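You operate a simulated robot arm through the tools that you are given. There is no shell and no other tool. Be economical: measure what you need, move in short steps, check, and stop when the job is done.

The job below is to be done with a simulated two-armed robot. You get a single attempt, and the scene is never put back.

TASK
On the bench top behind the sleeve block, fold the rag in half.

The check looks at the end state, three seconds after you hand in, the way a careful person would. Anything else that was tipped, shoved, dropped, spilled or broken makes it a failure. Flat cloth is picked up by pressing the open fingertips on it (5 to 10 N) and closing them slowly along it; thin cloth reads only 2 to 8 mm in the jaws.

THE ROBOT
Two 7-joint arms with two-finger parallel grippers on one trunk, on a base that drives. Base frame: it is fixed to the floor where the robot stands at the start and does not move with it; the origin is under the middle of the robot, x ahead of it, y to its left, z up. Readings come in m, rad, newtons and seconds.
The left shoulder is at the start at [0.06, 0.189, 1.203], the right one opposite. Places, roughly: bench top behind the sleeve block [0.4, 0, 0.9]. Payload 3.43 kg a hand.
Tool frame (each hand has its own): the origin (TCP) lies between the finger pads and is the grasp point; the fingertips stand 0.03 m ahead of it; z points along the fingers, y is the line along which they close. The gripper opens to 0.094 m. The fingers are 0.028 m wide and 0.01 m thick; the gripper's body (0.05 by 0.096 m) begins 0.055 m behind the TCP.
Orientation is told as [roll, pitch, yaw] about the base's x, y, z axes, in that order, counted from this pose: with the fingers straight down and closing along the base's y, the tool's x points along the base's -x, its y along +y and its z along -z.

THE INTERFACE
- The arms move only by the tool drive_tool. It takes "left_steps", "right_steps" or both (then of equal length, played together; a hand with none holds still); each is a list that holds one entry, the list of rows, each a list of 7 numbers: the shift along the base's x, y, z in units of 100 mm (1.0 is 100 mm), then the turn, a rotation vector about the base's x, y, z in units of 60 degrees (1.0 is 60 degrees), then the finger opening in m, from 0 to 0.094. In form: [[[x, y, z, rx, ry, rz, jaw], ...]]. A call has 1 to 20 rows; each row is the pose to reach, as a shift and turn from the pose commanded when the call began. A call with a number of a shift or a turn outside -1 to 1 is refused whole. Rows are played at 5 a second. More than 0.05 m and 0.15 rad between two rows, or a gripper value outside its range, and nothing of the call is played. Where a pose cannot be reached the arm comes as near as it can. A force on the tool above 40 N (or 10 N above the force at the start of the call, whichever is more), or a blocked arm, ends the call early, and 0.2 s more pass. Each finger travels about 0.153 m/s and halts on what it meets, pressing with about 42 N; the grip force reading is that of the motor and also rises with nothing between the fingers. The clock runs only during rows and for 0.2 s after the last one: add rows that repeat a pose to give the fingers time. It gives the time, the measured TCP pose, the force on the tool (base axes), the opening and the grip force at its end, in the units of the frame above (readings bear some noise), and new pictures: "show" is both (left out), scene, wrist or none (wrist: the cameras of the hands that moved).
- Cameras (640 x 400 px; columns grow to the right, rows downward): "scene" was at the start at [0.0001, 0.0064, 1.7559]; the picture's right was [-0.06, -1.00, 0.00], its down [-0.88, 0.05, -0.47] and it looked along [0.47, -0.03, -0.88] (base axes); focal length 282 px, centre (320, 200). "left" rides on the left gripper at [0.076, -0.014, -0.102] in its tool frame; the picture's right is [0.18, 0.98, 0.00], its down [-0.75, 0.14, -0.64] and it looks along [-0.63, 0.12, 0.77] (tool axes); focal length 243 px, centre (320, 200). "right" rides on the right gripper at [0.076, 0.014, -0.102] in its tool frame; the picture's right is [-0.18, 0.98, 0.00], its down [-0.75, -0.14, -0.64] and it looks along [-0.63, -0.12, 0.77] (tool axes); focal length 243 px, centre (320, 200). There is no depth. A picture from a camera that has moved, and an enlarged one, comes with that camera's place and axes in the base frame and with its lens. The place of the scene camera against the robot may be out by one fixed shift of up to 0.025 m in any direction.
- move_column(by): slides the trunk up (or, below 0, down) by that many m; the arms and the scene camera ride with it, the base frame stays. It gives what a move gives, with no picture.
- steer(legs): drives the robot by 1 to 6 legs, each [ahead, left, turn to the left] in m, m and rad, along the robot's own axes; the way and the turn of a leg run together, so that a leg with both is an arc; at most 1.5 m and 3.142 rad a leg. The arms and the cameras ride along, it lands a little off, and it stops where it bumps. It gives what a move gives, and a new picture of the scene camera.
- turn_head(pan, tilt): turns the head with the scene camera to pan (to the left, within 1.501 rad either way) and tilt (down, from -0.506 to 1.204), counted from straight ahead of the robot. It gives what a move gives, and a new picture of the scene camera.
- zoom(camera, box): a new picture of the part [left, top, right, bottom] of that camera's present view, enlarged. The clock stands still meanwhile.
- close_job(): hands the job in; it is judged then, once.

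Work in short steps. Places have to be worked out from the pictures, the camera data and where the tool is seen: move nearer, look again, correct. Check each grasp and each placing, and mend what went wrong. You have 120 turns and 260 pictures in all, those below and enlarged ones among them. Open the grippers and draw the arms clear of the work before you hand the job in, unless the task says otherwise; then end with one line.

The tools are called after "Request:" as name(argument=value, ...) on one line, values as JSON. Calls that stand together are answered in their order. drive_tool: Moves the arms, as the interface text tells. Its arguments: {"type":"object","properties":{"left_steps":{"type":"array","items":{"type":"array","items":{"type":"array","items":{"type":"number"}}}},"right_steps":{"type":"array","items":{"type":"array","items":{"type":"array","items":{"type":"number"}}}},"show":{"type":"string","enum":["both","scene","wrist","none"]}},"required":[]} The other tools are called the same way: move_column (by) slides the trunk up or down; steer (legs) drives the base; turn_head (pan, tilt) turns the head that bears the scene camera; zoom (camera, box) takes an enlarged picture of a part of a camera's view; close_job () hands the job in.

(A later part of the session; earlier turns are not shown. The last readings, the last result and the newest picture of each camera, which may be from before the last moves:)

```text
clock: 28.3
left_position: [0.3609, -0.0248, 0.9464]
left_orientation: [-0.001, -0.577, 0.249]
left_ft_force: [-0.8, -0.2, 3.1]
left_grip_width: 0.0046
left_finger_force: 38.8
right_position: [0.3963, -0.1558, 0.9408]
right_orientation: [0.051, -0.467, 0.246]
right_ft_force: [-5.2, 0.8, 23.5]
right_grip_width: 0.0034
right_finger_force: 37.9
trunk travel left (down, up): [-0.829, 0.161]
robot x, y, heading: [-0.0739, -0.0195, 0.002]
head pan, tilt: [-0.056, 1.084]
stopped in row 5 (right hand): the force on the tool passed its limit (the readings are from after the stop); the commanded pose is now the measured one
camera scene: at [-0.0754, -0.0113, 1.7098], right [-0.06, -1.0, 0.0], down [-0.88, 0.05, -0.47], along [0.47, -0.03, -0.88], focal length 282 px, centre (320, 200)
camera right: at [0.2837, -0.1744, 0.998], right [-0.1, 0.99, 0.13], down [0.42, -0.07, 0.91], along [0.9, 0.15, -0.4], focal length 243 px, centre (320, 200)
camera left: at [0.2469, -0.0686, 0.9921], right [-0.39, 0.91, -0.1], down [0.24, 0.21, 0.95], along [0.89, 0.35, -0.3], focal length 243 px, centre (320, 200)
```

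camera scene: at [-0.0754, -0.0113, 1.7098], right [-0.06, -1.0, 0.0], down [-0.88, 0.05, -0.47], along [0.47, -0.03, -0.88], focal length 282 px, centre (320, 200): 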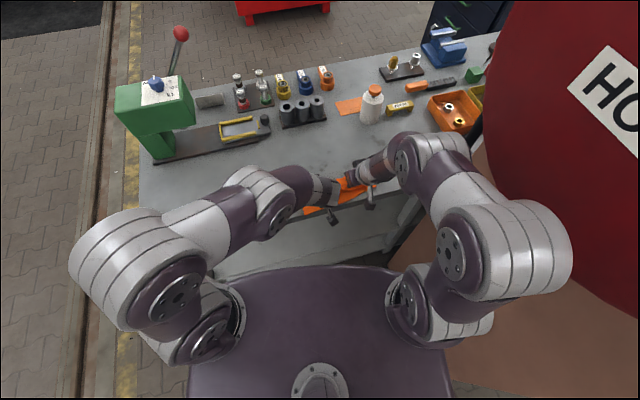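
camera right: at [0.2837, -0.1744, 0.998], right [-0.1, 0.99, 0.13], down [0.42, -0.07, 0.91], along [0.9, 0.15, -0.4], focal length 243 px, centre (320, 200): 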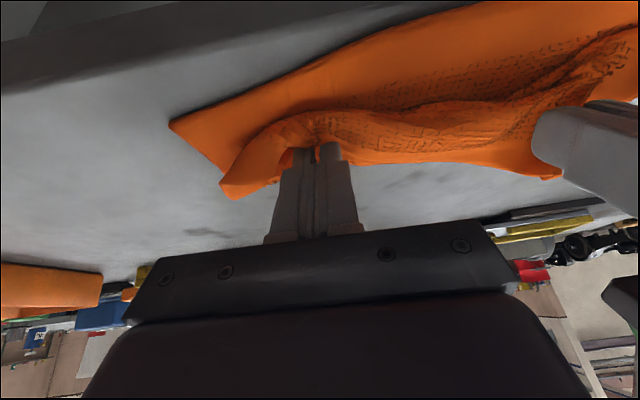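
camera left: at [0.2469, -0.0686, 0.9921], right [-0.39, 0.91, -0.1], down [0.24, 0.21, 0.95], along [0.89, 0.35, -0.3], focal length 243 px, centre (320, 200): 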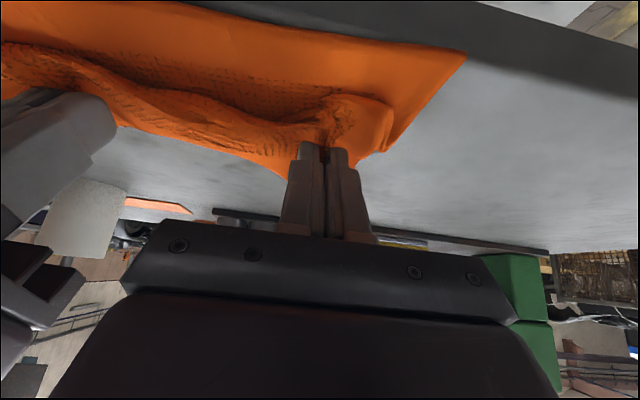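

The wrist views show the cloth bunched on the near side of the grips instead of looping behind them, because it was slack. I'll lift it completely so it hangs free and straight from both hands, then lay it again properly.

Request:
move_column(by=0.16)

Request:
drive_tool(left_steps=[[[0, 0, 0.1, -0.02, 0.08, 0, 0], [0.02, 0, 0.2, -0.04, 0.16, 0, 0], [0.05, 0.01, 0.3, -0.06, 0.24, 0, 0], [0.05, 0.01, 0.35, -0.06, 0.24, 0, 0], [0.05, 0.01, 0.35, -0.06, 0.24, 0, 0]]], right_steps=[[[0, 0, 0.1, -0.02, 0.05, 0, 0], [0, 0, 0.2, -0.04, 0.1, 0, 0], [0, 0, 0.3, -0.06, 0.15, 0, 0], [0, 0, 0.35, -0.06, 0.15, 0, 0], [0, 0, 0.35, -0.06, 0.15, 0, 0]]])

```text
clock: 30.1
left_position: [0.3617, -0.0256, 1.1068]
left_orientation: [0.001, -0.579, 0.248]
left_ft_force: [-0.3, -0.8, -0.5]
left_grip_width: 0.0046
left_finger_force: 38.8
right_position: [0.3967, -0.1574, 1.0993]
right_orientation: [0.053, -0.459, 0.246]
right_ft_force: [0.6, -0.3, -0.4]
right_grip_width: 0.0035
right_finger_force: 37.8
trunk travel left (down, up): [-0.989, 0.001]
robot x, y, heading: [-0.0737, -0.0206, -0.004]
head pan, tilt: [-0.056, 1.084]
```

```text
clock: 31.3
left_position: [0.3669, -0.0249, 1.1423]
left_orientation: [0.001, -0.318, 0.248]
left_ft_force: [0.6, -0.3, 0.7]
left_grip_width: 0.0045
left_finger_force: 38.6
right_position: [0.3952, -0.1566, 1.133]
right_orientation: [0.03, -0.291, 0.254]
right_ft_force: [0.1, 0.2, -0.3]
right_grip_width: 0.0034
right_finger_force: 38.1
trunk travel left (down, up): [-0.989, 0.001]
robot x, y, heading: [-0.0747, -0.0208, -0.002]
head pan, tilt: [-0.056, 1.084]
camera scene: at [-0.0727, -0.0121, 1.8699], right [-0.06, -1.0, 0.0], down [-0.88, 0.05, -0.47], along [0.47, -0.03, -0.88], focal length 282 px, centre (320, 200)
camera right: at [0.2929, -0.1712, 1.2096], right [-0.08, 0.99, 0.08], down [0.56, -0.02, 0.83], along [0.82, 0.11, -0.56], focal length 243 px, centre (320, 200)
camera left: at [0.2676, -0.0643, 1.2158], right [-0.41, 0.91, -0.06], down [0.47, 0.26, 0.84], along [0.78, 0.32, -0.53], focal length 243 px, centre (320, 200)
```

scene: 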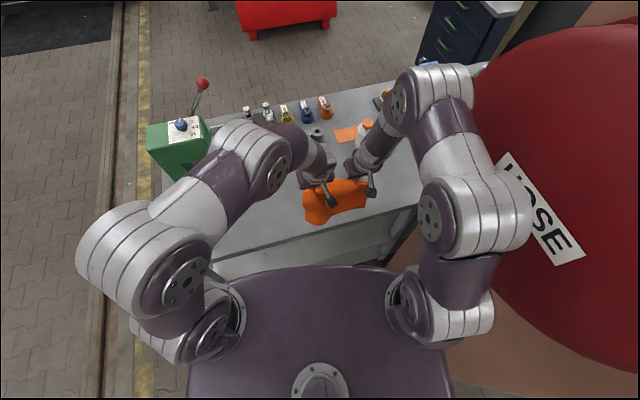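
right: 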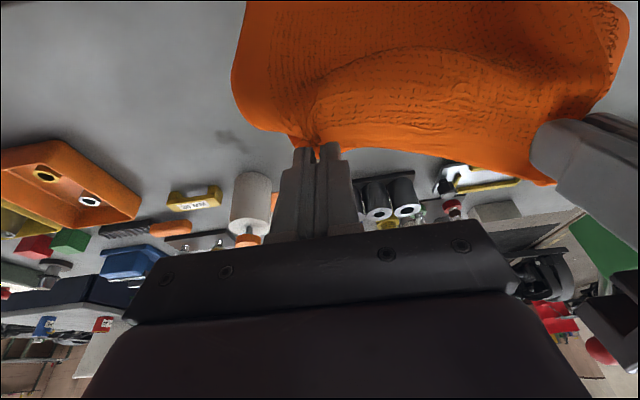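
left: 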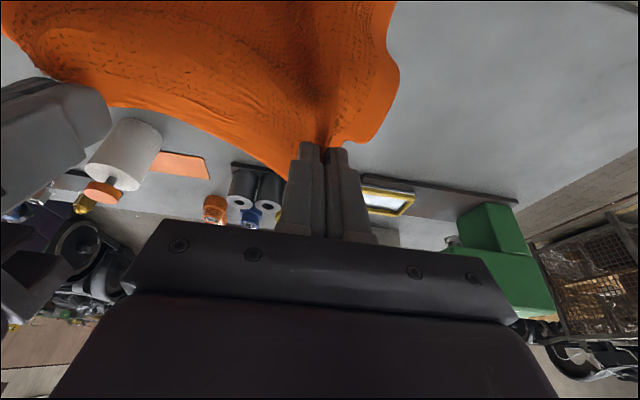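

The cloth keeps the direction of the ridge I pinched, so it leans out toward the robot. I need ridges parallel to the edge, which means closing the fingers along the fold direction. I'll lay the cloth flat again and regrip: first drive back forward while it hangs.

Request:
steer(legs=[[0.08, 0.02, 0]])

Request:
move_column(by=-0.09)

Request:
zoom(camera="scene", box=[250, 120, 430, 250])

```text
clock: 32.4
left_position: [0.4414, -0.0039, 1.1432]
left_orientation: [0.0, -0.321, 0.251]
left_ft_force: [-0.8, 0.5, -0.1]
left_grip_width: 0.0047
left_finger_force: 39.4
right_position: [0.4714, -0.1371, 1.1347]
right_orientation: [0.03, -0.296, 0.257]
right_ft_force: [-0.4, 0.3, -0.6]
right_grip_width: 0.0035
right_finger_force: 37.7
trunk travel left (down, up): [-0.989, 0.001]
robot x, y, heading: [0.0077, 0.0002, 0.002]
head pan, tilt: [-0.056, 1.084]
camera scene: at [-0.0006, 0.0063, 1.87], right [-0.05, -1.0, 0.0], down [-0.88, 0.05, -0.47], along [0.47, -0.02, -0.88], focal length 282 px, centre (320, 200)
```

scene: 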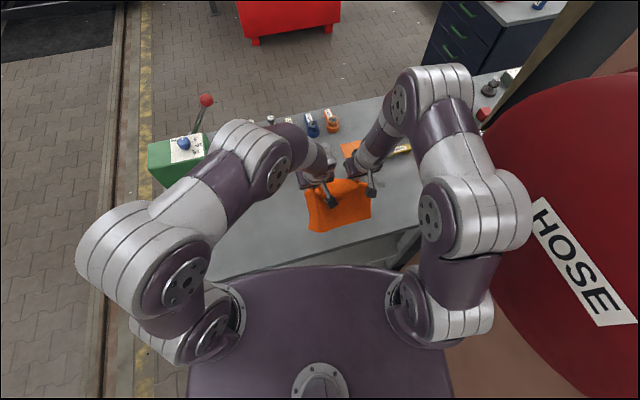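

```text
clock: 33.7
left_position: [0.446, -0.0037, 1.0514]
left_orientation: [0.002, -0.318, 0.25]
left_ft_force: [0.4, -0.6, -0.2]
left_grip_width: 0.0044
left_finger_force: 38.8
right_position: [0.4756, -0.1349, 1.044]
right_orientation: [0.03, -0.291, 0.256]
right_ft_force: [0.0, 0.5, -0.6]
right_grip_width: 0.0033
right_finger_force: 37.6
trunk travel left (down, up): [-0.899, 0.091]
robot x, y, heading: [0.0087, 0.0026, 0.003]
head pan, tilt: [-0.056, 1.084]
```

```text
3.08 times, centred on (340, 185) of scene
camera zoom: at [0.0073, 0.0082, 1.78], right [-0.05, -1.0, 0.0], down [-0.88, 0.05, -0.47], along [0.47, -0.02, -0.88], focal length 866 px, centre (258, 246)
```

zoom: 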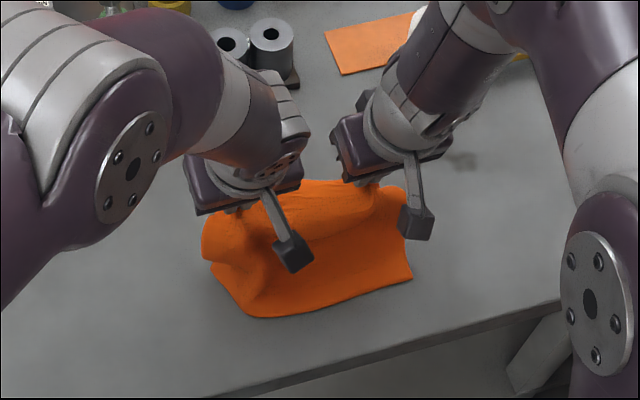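

The near edge is touching down. I'll pull the cloth forward and down with the hands spreading slightly, so it drags flat.

Request:
drive_tool(left_steps=[[[0.15, 0.05, 0, 0, 0, 0, 0], [0.3, 0.12, 0, 0, 0, 0, 0], [0.45, 0.17, -0.08, 0.015, 0.05, 0, 0], [0.6, 0.22, -0.2, 0.01, 0.1, 0, 0], [0.75, 0.27, -0.35, 0, 0.15, 0, 0], [0.85, 0.3, -0.5, -0.04, 0.22, 0, 0], [0.93, 0.32, -0.65, -0.06, 0.28, 0, 0], [0.95, 0.33, -0.8, -0.06, 0.28, 0, 0], [0.95, 0.33, -0.95, -0.06, 0.28, 0, 0]]], right_steps=[[[0.15, 0.0, 0, 0, 0, 0, 0], [0.3, 0.0, 0, 0, 0, 0, 0], [0.48, 0.01, -0.08, 0, 0.05, 0, 0], [0.65, 0.02, -0.2, -0.02, 0.1, 0, 0], [0.8, 0.03, -0.35, -0.04, 0.15, 0, 0], [0.92, 0.04, -0.5, -0.06, 0.22, 0, 0], [1.0, 0.05, -0.62, -0.08, 0.27, 0, 0], [1.0, 0.05, -0.76, -0.08, 0.27, 0, 0], [1.0, 0.05, -0.88, -0.08, 0.27, 0, 0]]])

Request:
zoom(camera="scene", box=[250, 130, 430, 260])

```text
clock: 35.7
left_position: [0.5416, 0.0298, 0.9569]
left_orientation: [0.011, -0.018, 0.249]
left_ft_force: [2.0, -27.5, -0.1]
left_grip_width: 0.0052
left_finger_force: 39.5
right_position: [0.5775, -0.1303, 0.9543]
right_orientation: [0.022, 0.003, 0.258]
right_ft_force: [-0.9, 27.7, 0.8]
right_grip_width: 0.0051
right_finger_force: 39.9
trunk travel left (down, up): [-0.899, 0.091]
robot x, y, heading: [0.0037, 0.0084, 0.004]
head pan, tilt: [-0.056, 1.084]
camera scene: at [0.0085, 0.008, 1.78], right [-0.05, -1.0, 0.0], down [-0.88, 0.05, -0.47], along [0.47, -0.02, -0.88], focal length 282 px, centre (320, 200)
camera right: at [0.5003, -0.1375, 1.0579], right [-0.07, 1.0, 0.02], down [0.77, 0.04, 0.64], along [0.63, 0.06, -0.77], focal length 243 px, centre (320, 200)
camera left: at [0.469, -0.004, 1.0577], right [-0.42, 0.91, 0.01], down [0.69, 0.31, 0.66], along [0.59, 0.28, -0.75], focal length 243 px, centre (320, 200)
```

scene: 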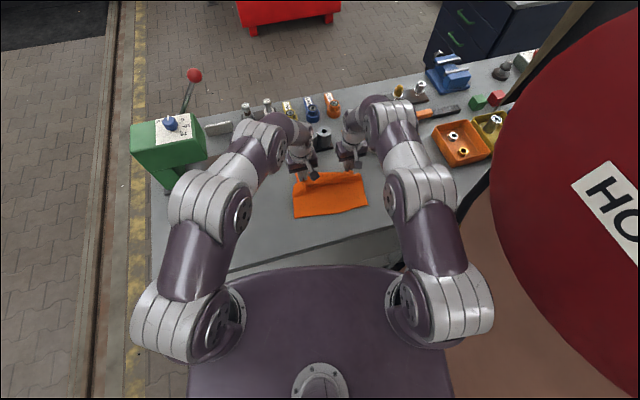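
right: 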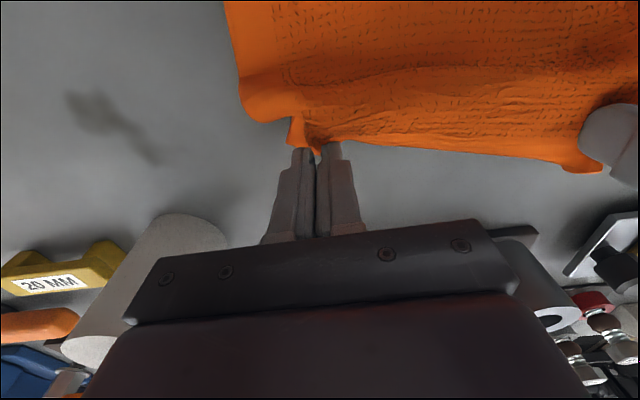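
left: 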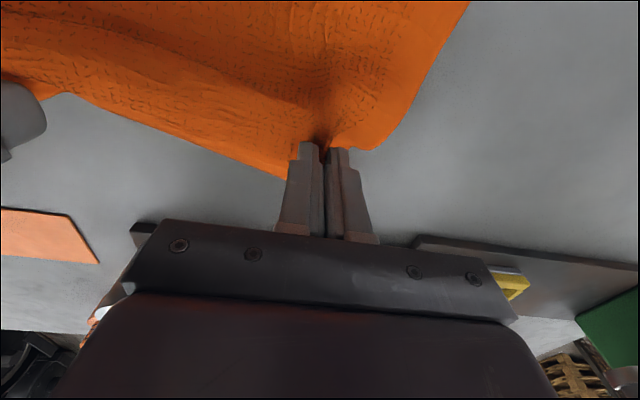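

```text
3.08 times, centred on (340, 195) of scene
camera zoom: at [0.0085, 0.008, 1.78], right [-0.05, -1.0, 0.0], down [-0.88, 0.05, -0.47], along [0.47, -0.02, -0.88], focal length 866 px, centre (258, 215)
```

zoom: 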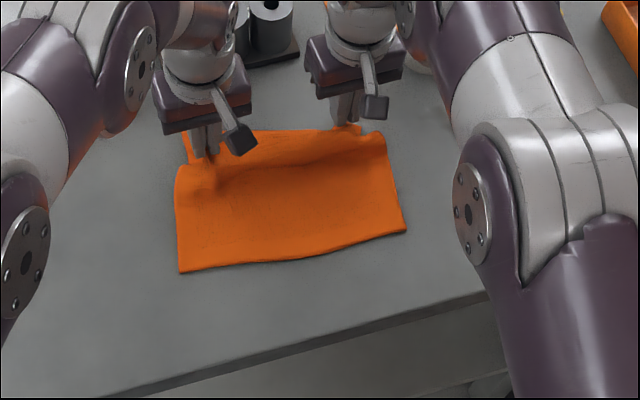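

It's nearly flat but with slack in the middle. I'll lower the last 2 cm, release both hands and lift away.

Request:
drive_tool(left_steps=[[[0, -0.02, -0.08, 0, 0, 0, 0], [0, -0.03, -0.15, 0, 0, 0, 0], [0, -0.03, -0.19, 0, 0, 0, 0], [0, -0.03, -0.19, 0, 0, 0, 0.008], [0, -0.03, -0.19, 0, 0, 0, 0.02], [0, -0.03, -0.19, 0, 0, 0, 0.03], [0, -0.03, 0.0, 0, 0, 0, 0.03], [0, -0.03, 0.3, 0, 0, 0, 0.03], [0, -0.03, 0.7, 0, 0, 0, 0.03]]], right_steps=[[[0, 0.02, -0.08, 0, 0, 0, 0], [0, 0.03, -0.15, 0, 0, 0, 0], [0, 0.03, -0.18, 0, 0, 0, 0], [0, 0.03, -0.18, 0, 0, 0, 0.008], [0, 0.03, -0.18, 0, 0, 0, 0.02], [0, 0.03, -0.18, 0, 0, 0, 0.03], [0, 0.03, 0.0, 0, 0, 0, 0.03], [0, 0.03, 0.3, 0, 0, 0, 0.03], [0, 0.03, 0.7, 0, 0, 0, 0.03]]])

Request:
zoom(camera="scene", box=[250, 130, 430, 260])

```text
clock: 37.7
left_position: [0.5368, 0.0277, 1.0248]
left_orientation: [0.011, -0.017, 0.25]
left_ft_force: [-0.1, -0.2, 0.2]
left_grip_width: 0.0301
left_finger_force: 0.1
right_position: [0.5744, -0.1289, 1.0249]
right_orientation: [0.02, 0.002, 0.258]
right_ft_force: [-0.4, 1.0, 0.1]
right_grip_width: 0.0298
right_finger_force: 0.1
trunk travel left (down, up): [-0.899, 0.091]
robot x, y, heading: [0.0082, 0.0004, 0.004]
head pan, tilt: [-0.056, 1.084]
camera scene: at [0.0052, 0.0085, 1.7798], right [-0.05, -1.0, 0.0], down [-0.88, 0.05, -0.47], along [0.47, -0.02, -0.88], focal length 282 px, centre (320, 200)
camera right: at [0.4975, -0.1363, 1.1275], right [-0.07, 1.0, 0.02], down [0.77, 0.04, 0.64], along [0.64, 0.06, -0.77], focal length 243 px, centre (320, 200)
camera left: at [0.4646, -0.0062, 1.1271], right [-0.42, 0.91, 0.01], down [0.69, 0.31, 0.66], along [0.59, 0.28, -0.75], focal length 243 px, centre (320, 200)
```

scene: 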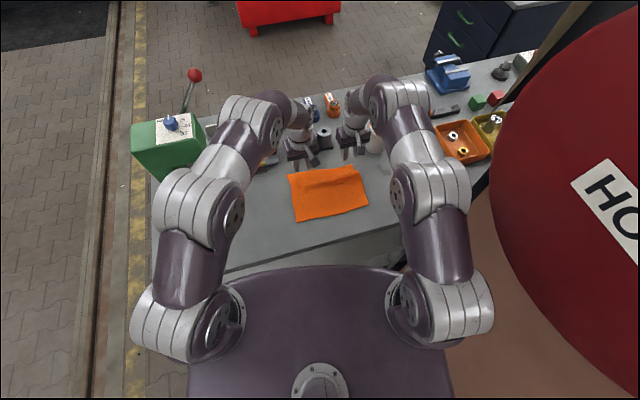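
right: 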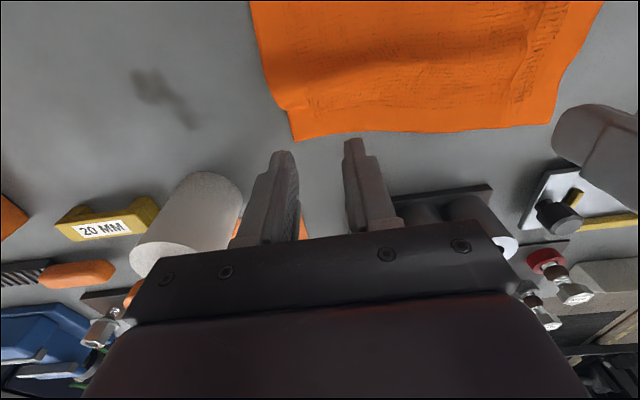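
left: 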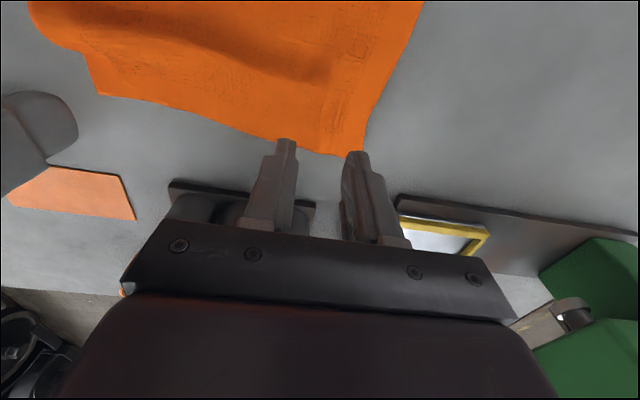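

```text
3.08 times, centred on (340, 195) of scene
camera zoom: at [0.0052, 0.0085, 1.7798], right [-0.05, -1.0, 0.0], down [-0.88, 0.05, -0.47], along [0.47, -0.02, -0.88], focal length 866 px, centre (258, 215)
```

zoom: 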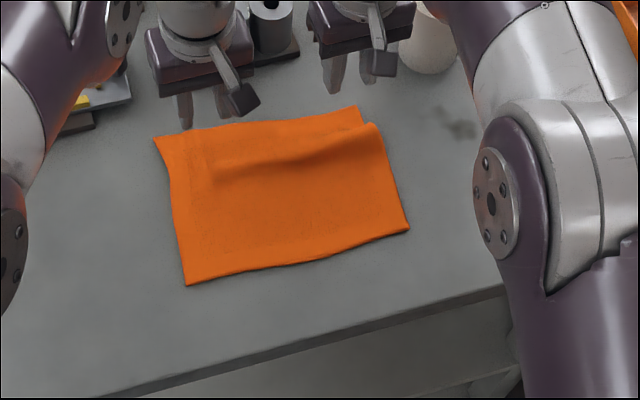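

The rag relaxed almost flat, which gives me a clean restart. Now I turn both hands a quarter turn so the fingers close along the fold direction.

Request:
drive_tool(left_steps=[[[0, 0, 0.05, 0, 0, -0.125, 0.03], [0, 0, 0.05, 0, 0, -0.25, 0.03], [0, 0, 0.05, 0, 0, -0.375, 0.03], [0, 0, 0.05, 0, 0, -0.5, 0.03], [0, 0, 0.05, 0, 0, -0.625, 0.03], [0, 0, 0.05, 0, 0, -0.75, 0.03], [0, 0, 0.05, 0, 0, -0.875, 0.03], [0, 0, 0.05, 0, 0, -1.0, 0.03]]], right_steps=[[[0, 0, 0.05, 0, 0, -0.125, 0.03], [0, 0, 0.05, 0, 0, -0.25, 0.03], [0, 0, 0.05, 0, 0, -0.375, 0.03], [0, 0, 0.05, 0, 0, -0.5, 0.03], [0, 0, 0.05, 0, 0, -0.625, 0.03], [0, 0, 0.05, 0, 0, -0.75, 0.03], [0, 0, 0.05, 0, 0, -0.875, 0.03], [0, 0, 0.05, 0, 0, -1.0, 0.03]]], show="none")

Request:
drive_tool(left_steps=[[[0, 0.1, 0, 0, 0, -0.125, 0.03], [0, 0.2, 0, 0, 0, -0.25, 0.03], [0.1, 0.3, 0, 0, 0, -0.375, 0.03], [0.14, 0.4, 0, 0, 0, -0.5, 0.03], [0.14, 0.4, 0, 0, 0, -0.57, 0.03], [0.14, 0.4, 0, 0, 0, -0.57, 0.03]]], right_steps=[[[0, 0, 0, 0, 0, -0.125, 0.03], [0.05, 0, 0, 0, 0, -0.25, 0.03], [0.1, 0, 0, 0, 0, -0.375, 0.03], [0.12, -0.05, 0, 0, 0, -0.5, 0.03], [0.12, -0.05, 0, 0, 0, -0.57, 0.03], [0.12, -0.05, 0, 0, 0, -0.57, 0.03]]])

```text
clock: 39.5
left_position: [0.5409, 0.027, 1.0317]
left_orientation: [0.013, -0.018, -0.801]
left_ft_force: [-0.1, 0.4, 0.4]
left_grip_width: 0.0299
left_finger_force: 0.1
right_position: [0.5757, -0.1284, 1.0291]
right_orientation: [0.018, 0.002, -0.792]
right_ft_force: [-0.4, -0.3, 0.4]
right_grip_width: 0.0302
right_finger_force: 0.1
trunk travel left (down, up): [-0.899, 0.091]
robot x, y, heading: [0.0068, 0.0012, 0.005]
head pan, tilt: [-0.056, 1.084]
```

```text
clock: 40.9
left_position: [0.5551, 0.0673, 1.0323]
left_orientation: [0.011, -0.019, -1.395]
left_ft_force: [0.0, 0.3, 1.1]
left_grip_width: 0.0302
left_finger_force: 0.2
right_position: [0.5891, -0.1331, 1.0297]
right_orientation: [0.019, 0.003, -1.386]
right_ft_force: [1.0, 0.7, 0.2]
right_grip_width: 0.0299
right_finger_force: 0.1
trunk travel left (down, up): [-0.899, 0.091]
robot x, y, heading: [0.0076, 0.0021, 0.003]
head pan, tilt: [-0.056, 1.084]
camera scene: at [0.0081, 0.0083, 1.7799], right [-0.05, -1.0, 0.0], down [-0.88, 0.05, -0.47], along [0.47, -0.02, -0.88], focal length 282 px, centre (320, 200)
camera right: at [0.5859, -0.0547, 1.1327], right [1.0, 0.0, 0.02], down [-0.01, -0.77, 0.64], along [0.01, -0.64, -0.77], focal length 243 px, centre (320, 200)
camera left: at [0.5256, 0.1411, 1.1332], right [0.94, 0.35, 0.01], down [0.26, -0.71, 0.66], along [0.24, -0.61, -0.75], focal length 243 px, centre (320, 200)
```

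scene: 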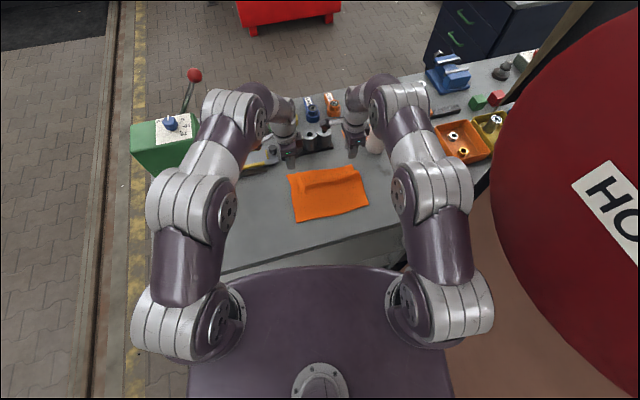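
right: 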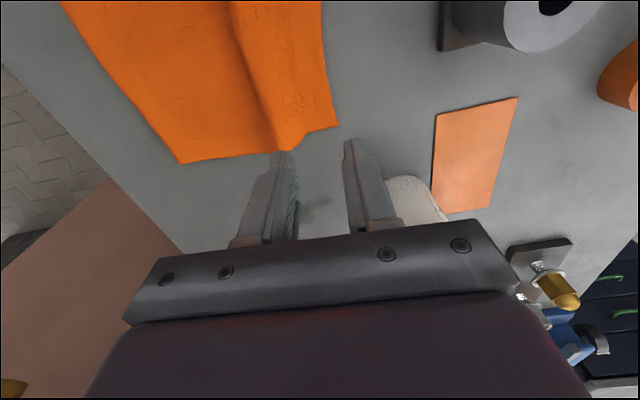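
left: 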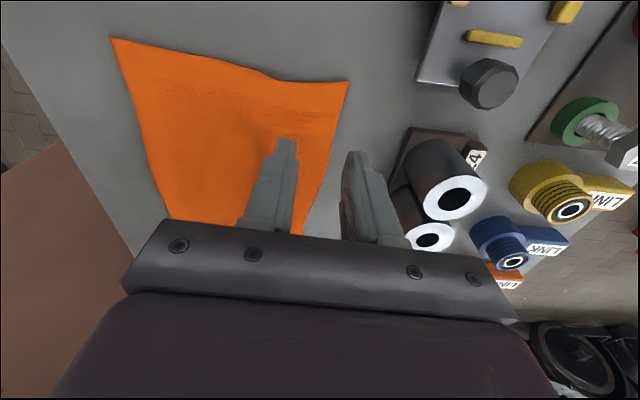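

Both hands are turned. I'm lowering to just above the cloth, with the outer fingers on the far edge.

Request:
drive_tool(left_steps=[[[0.02, 0, -0.2, 0, 0, 0, 0.03], [0.02, 0, -0.4, 0, 0, 0, 0.03], [0.02, 0, -0.6, 0, 0, 0, 0.03], [0.02, 0, -0.8, 0, 0, 0, 0.03], [0.02, 0, -0.88, 0, 0, 0, 0.03]]], right_steps=[[[-0.05, -0.01, -0.2, 0, 0, 0, 0.03], [-0.05, -0.01, -0.4, 0, 0, 0, 0.03], [-0.05, -0.01, -0.6, 0, 0, 0, 0.03], [-0.05, -0.01, -0.8, 0, 0, 0, 0.03], [-0.05, -0.01, -0.86, 0, 0, 0, 0.03]]])

Request:
zoom(camera="scene", box=[260, 130, 400, 230])

```text
clock: 42.1
left_position: [0.5564, 0.0674, 0.9441]
left_orientation: [0.011, -0.018, -1.396]
left_ft_force: [0.3, 0.0, -0.8]
left_grip_width: 0.0299
left_finger_force: 0.1
right_position: [0.5818, -0.1331, 0.9435]
right_orientation: [0.021, 0.005, -1.386]
right_ft_force: [0.3, -0.2, -0.5]
right_grip_width: 0.0299
right_finger_force: 0.1
trunk travel left (down, up): [-0.899, 0.091]
robot x, y, heading: [0.0051, 0.0023, 0.005]
head pan, tilt: [-0.056, 1.084]
camera scene: at [0.0077, 0.0082, 1.7799], right [-0.05, -1.0, 0.0], down [-0.88, 0.05, -0.47], along [0.47, -0.02, -0.88], focal length 282 px, centre (320, 200)
camera right: at [0.5803, -0.0554, 1.0458], right [1.0, 0.0, 0.02], down [-0.01, -0.77, 0.64], along [0.01, -0.64, -0.77], focal length 243 px, centre (320, 200)
camera left: at [0.528, 0.1411, 1.0448], right [0.94, 0.35, 0.01], down [0.26, -0.71, 0.66], along [0.24, -0.61, -0.75], focal length 243 px, centre (320, 200)
```

scene: 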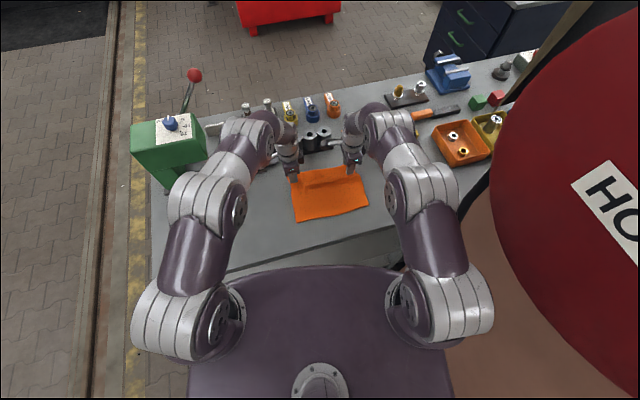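
right: 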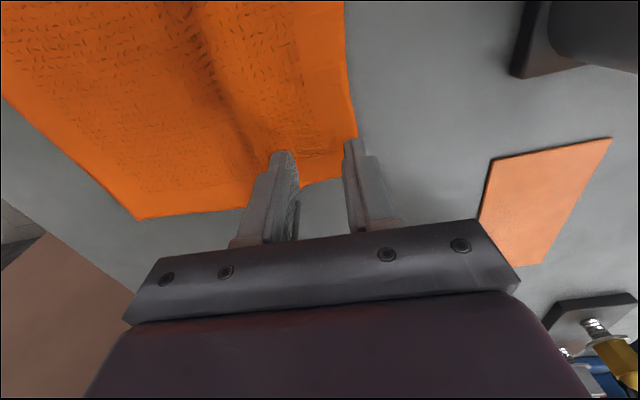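
left: 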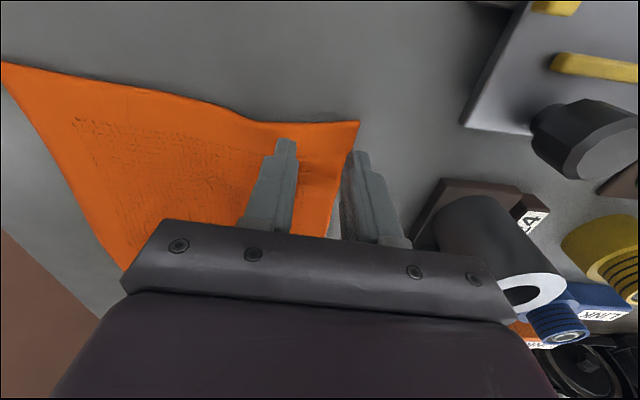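

```text
4.00 times, centred on (330, 180) of scene
camera zoom: at [0.0077, 0.0082, 1.7799], right [-0.05, -1.0, 0.0], down [-0.88, 0.05, -0.47], along [0.47, -0.02, -0.88], focal length 1126 px, centre (280, 280)
```

zoom: 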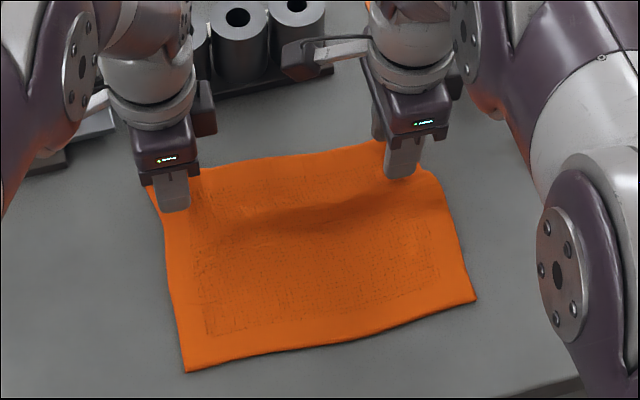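

Alignment is good: the outer fingers sit on the edge. Pressing down.

Request:
drive_tool(left_steps=[[[0, 0, -0.05, 0, 0, 0, 0.03], [0, 0, -0.09, 0, 0, 0, 0.03], [0, 0, -0.11, 0, 0, 0, 0.03], [0, 0, -0.12, 0, 0, 0, 0.03]]], right_steps=[[[0, 0, -0.05, 0, 0, 0, 0.03], [0, 0, -0.09, 0, 0, 0, 0.03], [0, 0, -0.11, 0, 0, 0, 0.03], [0, 0, -0.115, 0, 0, 0, 0.03]]], show="none")

```text
clock: 43.1
left_position: [0.5567, 0.0663, 0.935]
left_orientation: [0.015, -0.019, -1.398]
left_ft_force: [1.2, -0.7, 10.8]
left_grip_width: 0.0297
left_finger_force: 0.0
right_position: [0.582, -0.1344, 0.9341]
right_orientation: [0.023, 0.003, -1.386]
right_ft_force: [1.6, 0.9, 5.9]
right_grip_width: 0.0299
right_finger_force: 0.0
trunk travel left (down, up): [-0.899, 0.091]
robot x, y, heading: [0.0061, 0.0035, 0.004]
head pan, tilt: [-0.056, 1.084]
```

Forces are 11 and 6 N. Closing slowly, with the right pressing a touch more.

Request:
drive_tool(left_steps=[[[0, 0, 0, 0, 0, 0, 0.028], [0, 0, 0, 0, 0, 0, 0.026], [0, 0, 0, 0, 0, 0, 0.024], [0, 0, 0, 0, 0, 0, 0.022], [0, 0, 0, 0, 0, 0, 0.02], [0, 0, 0, 0, 0, 0, 0.018], [0, 0, 0, 0, 0, 0, 0.016], [0, 0, 0, 0, 0, 0, 0.014], [0, 0, 0, 0, 0, 0, 0.012], [0, 0, 0, 0, 0, 0, 0.01], [0, 0, 0, 0, 0, 0, 0.008], [0, 0, 0, 0, 0, 0, 0.006], [0, 0, 0, 0, 0, 0, 0.004], [0, 0, 0, 0, 0, 0, 0.002], [0, 0, 0, 0, 0, 0, 0], [0, 0, 0, 0, 0, 0, 0]]], right_steps=[[[0, 0, -0.005, 0, 0, 0, 0.028], [0, 0, -0.005, 0, 0, 0, 0.026], [0, 0, -0.005, 0, 0, 0, 0.024], [0, 0, -0.005, 0, 0, 0, 0.022], [0, 0, -0.005, 0, 0, 0, 0.02], [0, 0, -0.005, 0, 0, 0, 0.018], [0, 0, -0.005, 0, 0, 0, 0.016], [0, 0, -0.005, 0, 0, 0, 0.014], [0, 0, -0.005, 0, 0, 0, 0.012], [0, 0, -0.005, 0, 0, 0, 0.01], [0, 0, -0.005, 0, 0, 0, 0.008], [0, 0, -0.005, 0, 0, 0, 0.006], [0, 0, -0.005, 0, 0, 0, 0.004], [0, 0, -0.005, 0, 0, 0, 0.002], [0, 0, -0.005, 0, 0, 0, 0], [0, 0, -0.005, 0, 0, 0, 0]]], show="wrist")

```text
clock: 46.5
left_position: [0.5551, 0.0668, 0.9331]
left_orientation: [0.015, -0.017, -1.396]
left_ft_force: [-0.8, -1.0, 16.4]
left_grip_width: 0.0037
left_finger_force: 38.5
right_position: [0.5806, -0.1343, 0.9337]
right_orientation: [0.023, 0.001, -1.385]
right_ft_force: [0.5, 2.3, 14.2]
right_grip_width: 0.0027
right_finger_force: 37.7
trunk travel left (down, up): [-0.899, 0.091]
robot x, y, heading: [0.0047, 0.0013, 0.004]
head pan, tilt: [-0.056, 1.084]
camera right: at [0.5782, -0.0563, 1.0366], right [1.0, 0.0, 0.02], down [-0.01, -0.77, 0.64], along [0.02, -0.64, -0.77], focal length 243 px, centre (320, 200)
camera left: at [0.5249, 0.1408, 1.0348], right [0.94, 0.35, 0.01], down [0.26, -0.71, 0.66], along [0.24, -0.61, -0.75], focal length 243 px, centre (320, 200)
```

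right: 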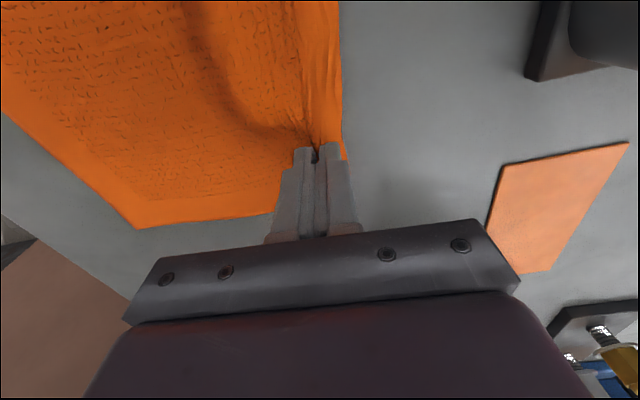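
left: 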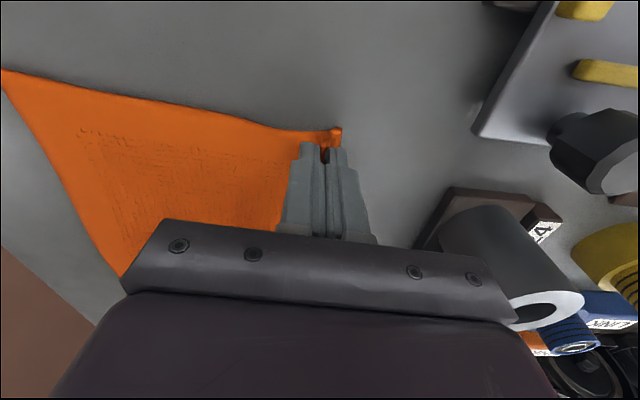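

Both corners are gripped (3.7 and 2.7 mm), with ridges parallel to the edge. Now I start a taut arc, lifting up with a gradual forward tilt.

Request:
drive_tool(left_steps=[[[-0.02, 0, 0.13, 0, -0.02, 0, 0], [-0.05, 0, 0.27, 0.009, -0.06, 0, 0], [-0.12, -0.01, 0.4, 0.018, -0.11, 0, 0], [-0.2, -0.03, 0.51, 0.025, -0.165, 0, 0], [-0.3, -0.05, 0.6, 0.03, -0.2, 0, 0], [-0.42, -0.07, 0.69, 0.037, -0.247, 0, 0], [-0.42, -0.07, 0.69, 0.037, -0.247, 0, 0]]], right_steps=[[[-0.01, 0, 0.13, 0, -0.02, 0, 0], [-0.03, 0, 0.27, 0.009, -0.06, 0, 0], [-0.08, -0.01, 0.4, 0.018, -0.11, 0, 0], [-0.15, -0.03, 0.51, 0.025, -0.165, 0, 0], [-0.22, -0.05, 0.62, 0.03, -0.2, 0, 0], [-0.32, -0.07, 0.72, 0.037, -0.247, 0, 0], [-0.32, -0.07, 0.72, 0.037, -0.247, 0, 0]]])

Request:
zoom(camera="scene", box=[260, 130, 400, 230])

```text
clock: 48.1
left_position: [0.5179, 0.0614, 1.0005]
left_orientation: [0.273, -0.024, -1.401]
left_ft_force: [0.6, -1.5, 0.1]
left_grip_width: 0.0034
left_finger_force: 38.3
right_position: [0.5536, -0.1412, 1.0035]
right_orientation: [0.28, -0.008, -1.386]
right_ft_force: [-0.4, 1.3, 0.5]
right_grip_width: 0.0025
right_finger_force: 37.2
trunk travel left (down, up): [-0.899, 0.091]
robot x, y, heading: [0.0081, 0.0014, 0.001]
head pan, tilt: [-0.056, 1.084]
camera scene: at [0.0087, 0.0083, 1.7799], right [-0.05, -1.0, 0.0], down [-0.88, 0.05, -0.47], along [0.47, -0.02, -0.88], focal length 282 px, centre (320, 200)
camera right: at [0.5231, -0.0672, 1.1065], right [0.96, -0.01, 0.27], down [-0.17, -0.79, 0.58], along [0.21, -0.61, -0.77], focal length 243 px, centre (320, 200)
camera left: at [0.4619, 0.1305, 1.0938], right [0.9, 0.35, 0.26], down [0.09, -0.73, 0.67], along [0.43, -0.58, -0.69], focal length 243 px, centre (320, 200)
```

scene: 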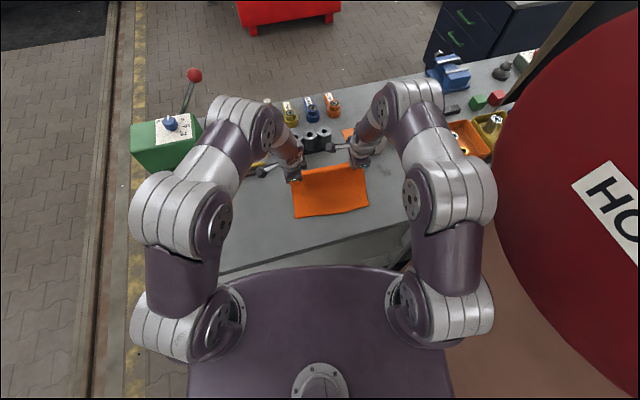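
right: 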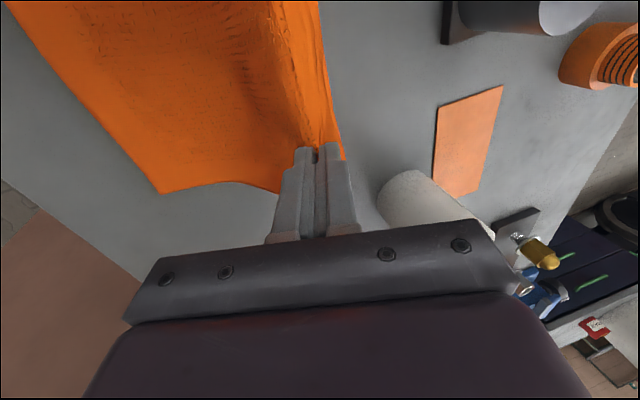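
left: 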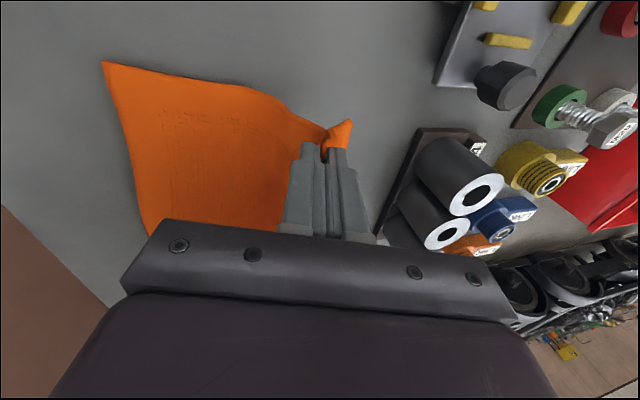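

```text
4.00 times, centred on (330, 180) of scene
camera zoom: at [0.0087, 0.0083, 1.7799], right [-0.05, -1.0, 0.0], down [-0.88, 0.05, -0.47], along [0.47, -0.02, -0.88], focal length 1126 px, centre (280, 280)
```

zoom: 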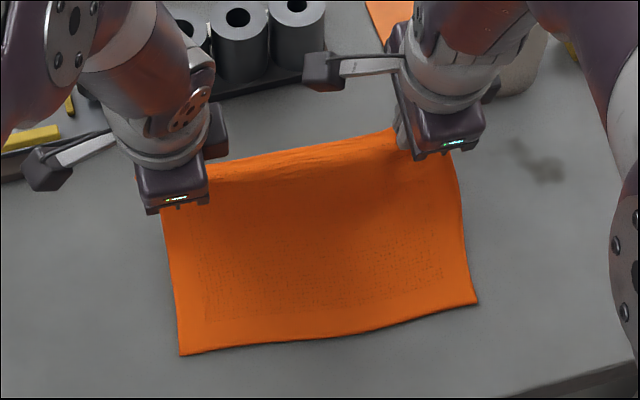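

The cloth is now cleanly taut, with its near edge straight and in place. I'm continuing the arc over the top around the fold line.

Request:
drive_tool(left_steps=[[[-0.13, -0.02, 0.02, 0.004, -0.025, 0, 0], [-0.268, -0.038, 0.02, 0.007, -0.05, 0, 0], [-0.4, -0.056, 0.0, 0.009, -0.066, 0, 0], [-0.53, -0.075, -0.03, 0.012, -0.082, 0, 0], [-0.65, -0.09, -0.09, 0.014, -0.1, 0, 0], [-0.757, -0.107, -0.16, 0.016, -0.116, 0, 0]]], right_steps=[[[-0.17, -0.024, 0.0, 0.004, -0.025, 0, 0], [-0.338, -0.048, -0.01, 0.007, -0.05, 0, 0], [-0.47, -0.066, -0.03, 0.009, -0.066, 0, 0], [-0.6, -0.085, -0.06, 0.012, -0.082, 0, 0], [-0.72, -0.1, -0.12, 0.014, -0.1, 0, 0], [-0.827, -0.117, -0.19, 0.016, -0.116, 0, 0]]])

Request:
zoom(camera="scene", box=[260, 140, 400, 240])

```text
clock: 49.5
left_position: [0.4376, 0.0498, 0.9851]
left_orientation: [0.398, -0.029, -1.403]
left_ft_force: [0.3, -1.1, -0.3]
left_grip_width: 0.0034
left_finger_force: 37.5
right_position: [0.4675, -0.1522, 0.9849]
right_orientation: [0.404, -0.012, -1.388]
right_ft_force: [0.0, 0.4, -0.7]
right_grip_width: 0.0025
right_finger_force: 37.1
trunk travel left (down, up): [-0.899, 0.091]
robot x, y, heading: [0.0089, 0.0022, 0.001]
head pan, tilt: [-0.056, 1.084]
camera scene: at [0.0064, 0.0081, 1.7799], right [-0.05, -1.0, 0.0], down [-0.88, 0.05, -0.47], along [0.47, -0.02, -0.88], focal length 282 px, centre (320, 200)
camera right: at [0.4265, -0.0801, 1.084], right [0.92, -0.01, 0.39], down [-0.24, -0.8, 0.54], along [0.31, -0.59, -0.74], focal length 243 px, centre (320, 200)
camera left: at [0.3732, 0.1181, 1.0725], right [0.86, 0.34, 0.37], down [0.01, -0.74, 0.67], along [0.51, -0.57, -0.64], focal length 243 px, centre (320, 200)
```

scene: 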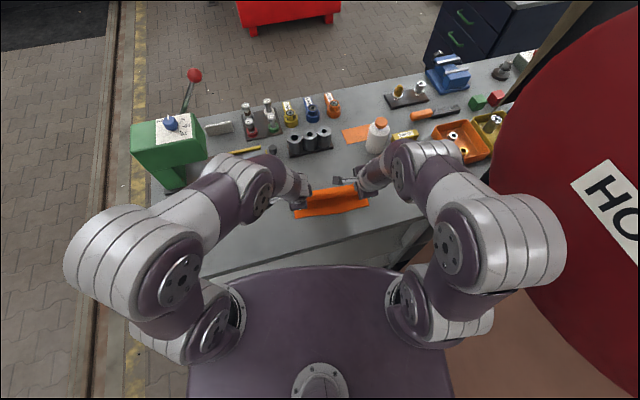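
right: 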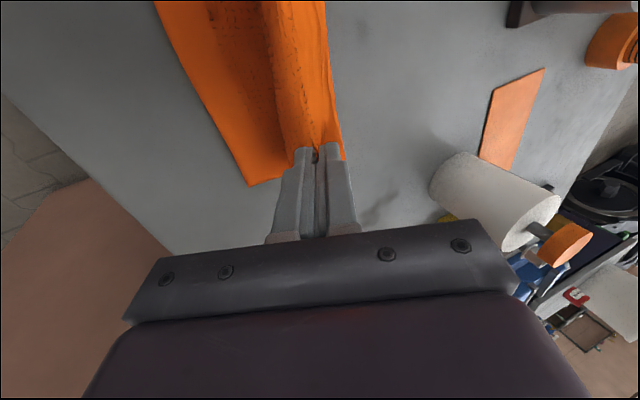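
left: 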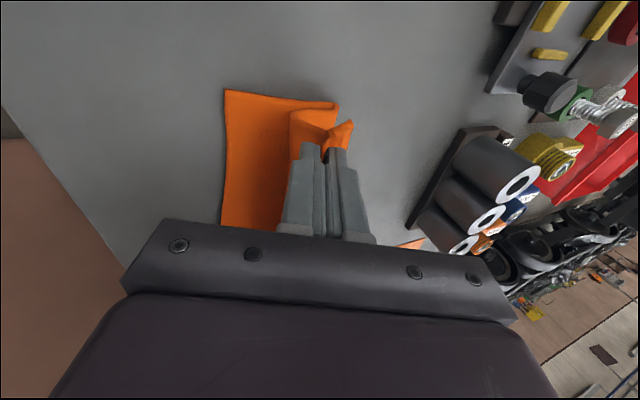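

```text
4.00 times, centred on (330, 190) of scene
camera zoom: at [0.0064, 0.0081, 1.7799], right [-0.05, -1.0, 0.0], down [-0.88, 0.05, -0.47], along [0.47, -0.02, -0.88], focal length 1126 px, centre (280, 240)
```

zoom: 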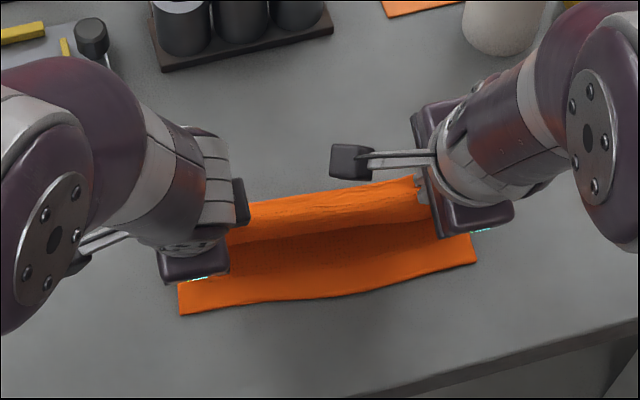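

The near edge stayed put and the fold is forming behind. I'm continuing down to the landing with a bit more tilt.

Request:
drive_tool(left_steps=[[[-0.09, -0.012, -0.1, 0.006, -0.045, 0, 0], [-0.16, -0.022, -0.2, 0.012, -0.09, 0, 0], [-0.23, -0.032, -0.3, 0.018, -0.13, 0, 0], [-0.275, -0.038, -0.38, 0.024, -0.17, 0, 0], [-0.29, -0.04, -0.45, 0.028, -0.198, 0, 0], [-0.29, -0.04, -0.45, 0.028, -0.198, 0, 0]]], right_steps=[[[-0.09, -0.012, -0.1, 0.006, -0.045, 0, 0], [-0.17, -0.023, -0.2, 0.012, -0.09, 0, 0], [-0.24, -0.034, -0.3, 0.018, -0.13, 0, 0], [-0.285, -0.04, -0.38, 0.024, -0.17, 0, 0], [-0.305, -0.043, -0.45, 0.028, -0.198, 0, 0], [-0.305, -0.043, -0.45, 0.028, -0.198, 0, 0]]])

Request:
zoom(camera="scene", box=[260, 140, 400, 240])

```text
clock: 50.9
left_position: [0.4116, 0.0464, 0.9389]
left_orientation: [0.606, -0.034, -1.41]
left_ft_force: [0.2, -0.4, 1.2]
left_grip_width: 0.003
left_finger_force: 37.9
right_position: [0.4364, -0.1571, 0.9416]
right_orientation: [0.614, -0.022, -1.391]
right_ft_force: [0.8, 1.7, 0.7]
right_grip_width: 0.0026
right_finger_force: 37.5
right hand out of reach, approached as far as the arm can: row 1, 2
trunk travel left (down, up): [-0.899, 0.091]
robot x, y, heading: [0.0083, 0.0022, -0.001]
head pan, tilt: [-0.056, 1.084]
camera scene: at [0.0071, 0.0085, 1.7799], right [-0.05, -1.0, 0.0], down [-0.88, 0.05, -0.47], along [0.47, -0.02, -0.88], focal length 282 px, centre (320, 200)
camera right: at [0.376, -0.0875, 1.032], right [0.82, -0.03, 0.57], down [-0.34, -0.82, 0.46], along [0.46, -0.57, -0.68], focal length 243 px, centre (320, 200)
camera left: at [0.3283, 0.1123, 1.0144], right [0.77, 0.33, 0.55], down [-0.13, -0.76, 0.63], along [0.63, -0.56, -0.54], focal length 243 px, centre (320, 200)
```

scene: 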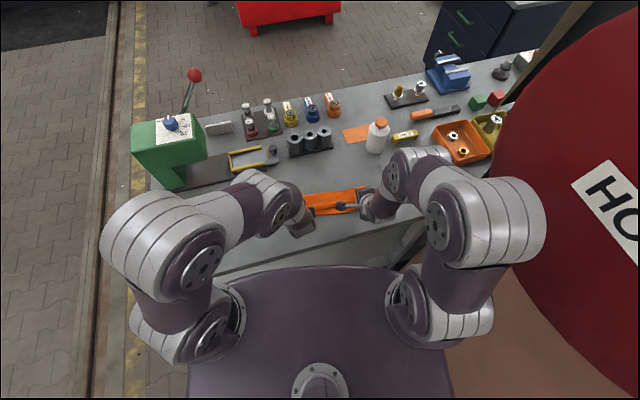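
right: 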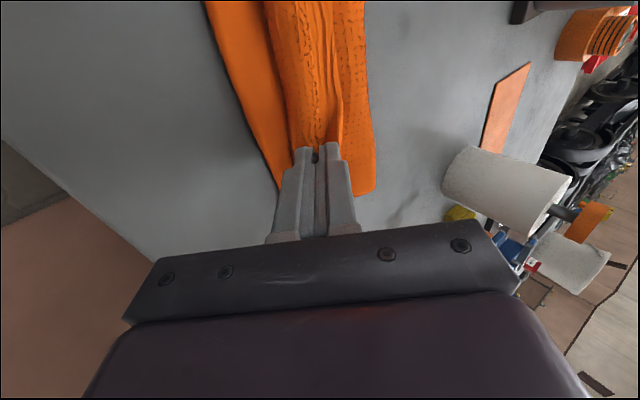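
left: 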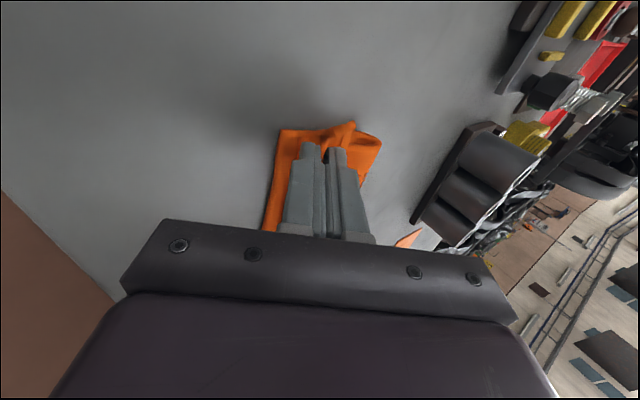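

```text
4.00 times, centred on (330, 190) of scene
camera zoom: at [0.0071, 0.0085, 1.7799], right [-0.05, -1.0, 0.0], down [-0.88, 0.05, -0.47], along [0.47, -0.02, -0.88], focal length 1126 px, centre (280, 240)
```

zoom: 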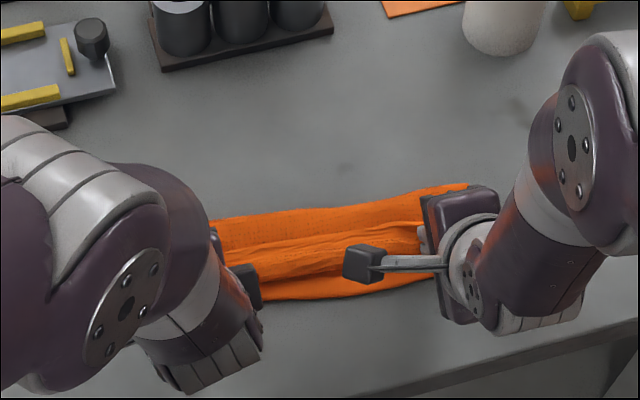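

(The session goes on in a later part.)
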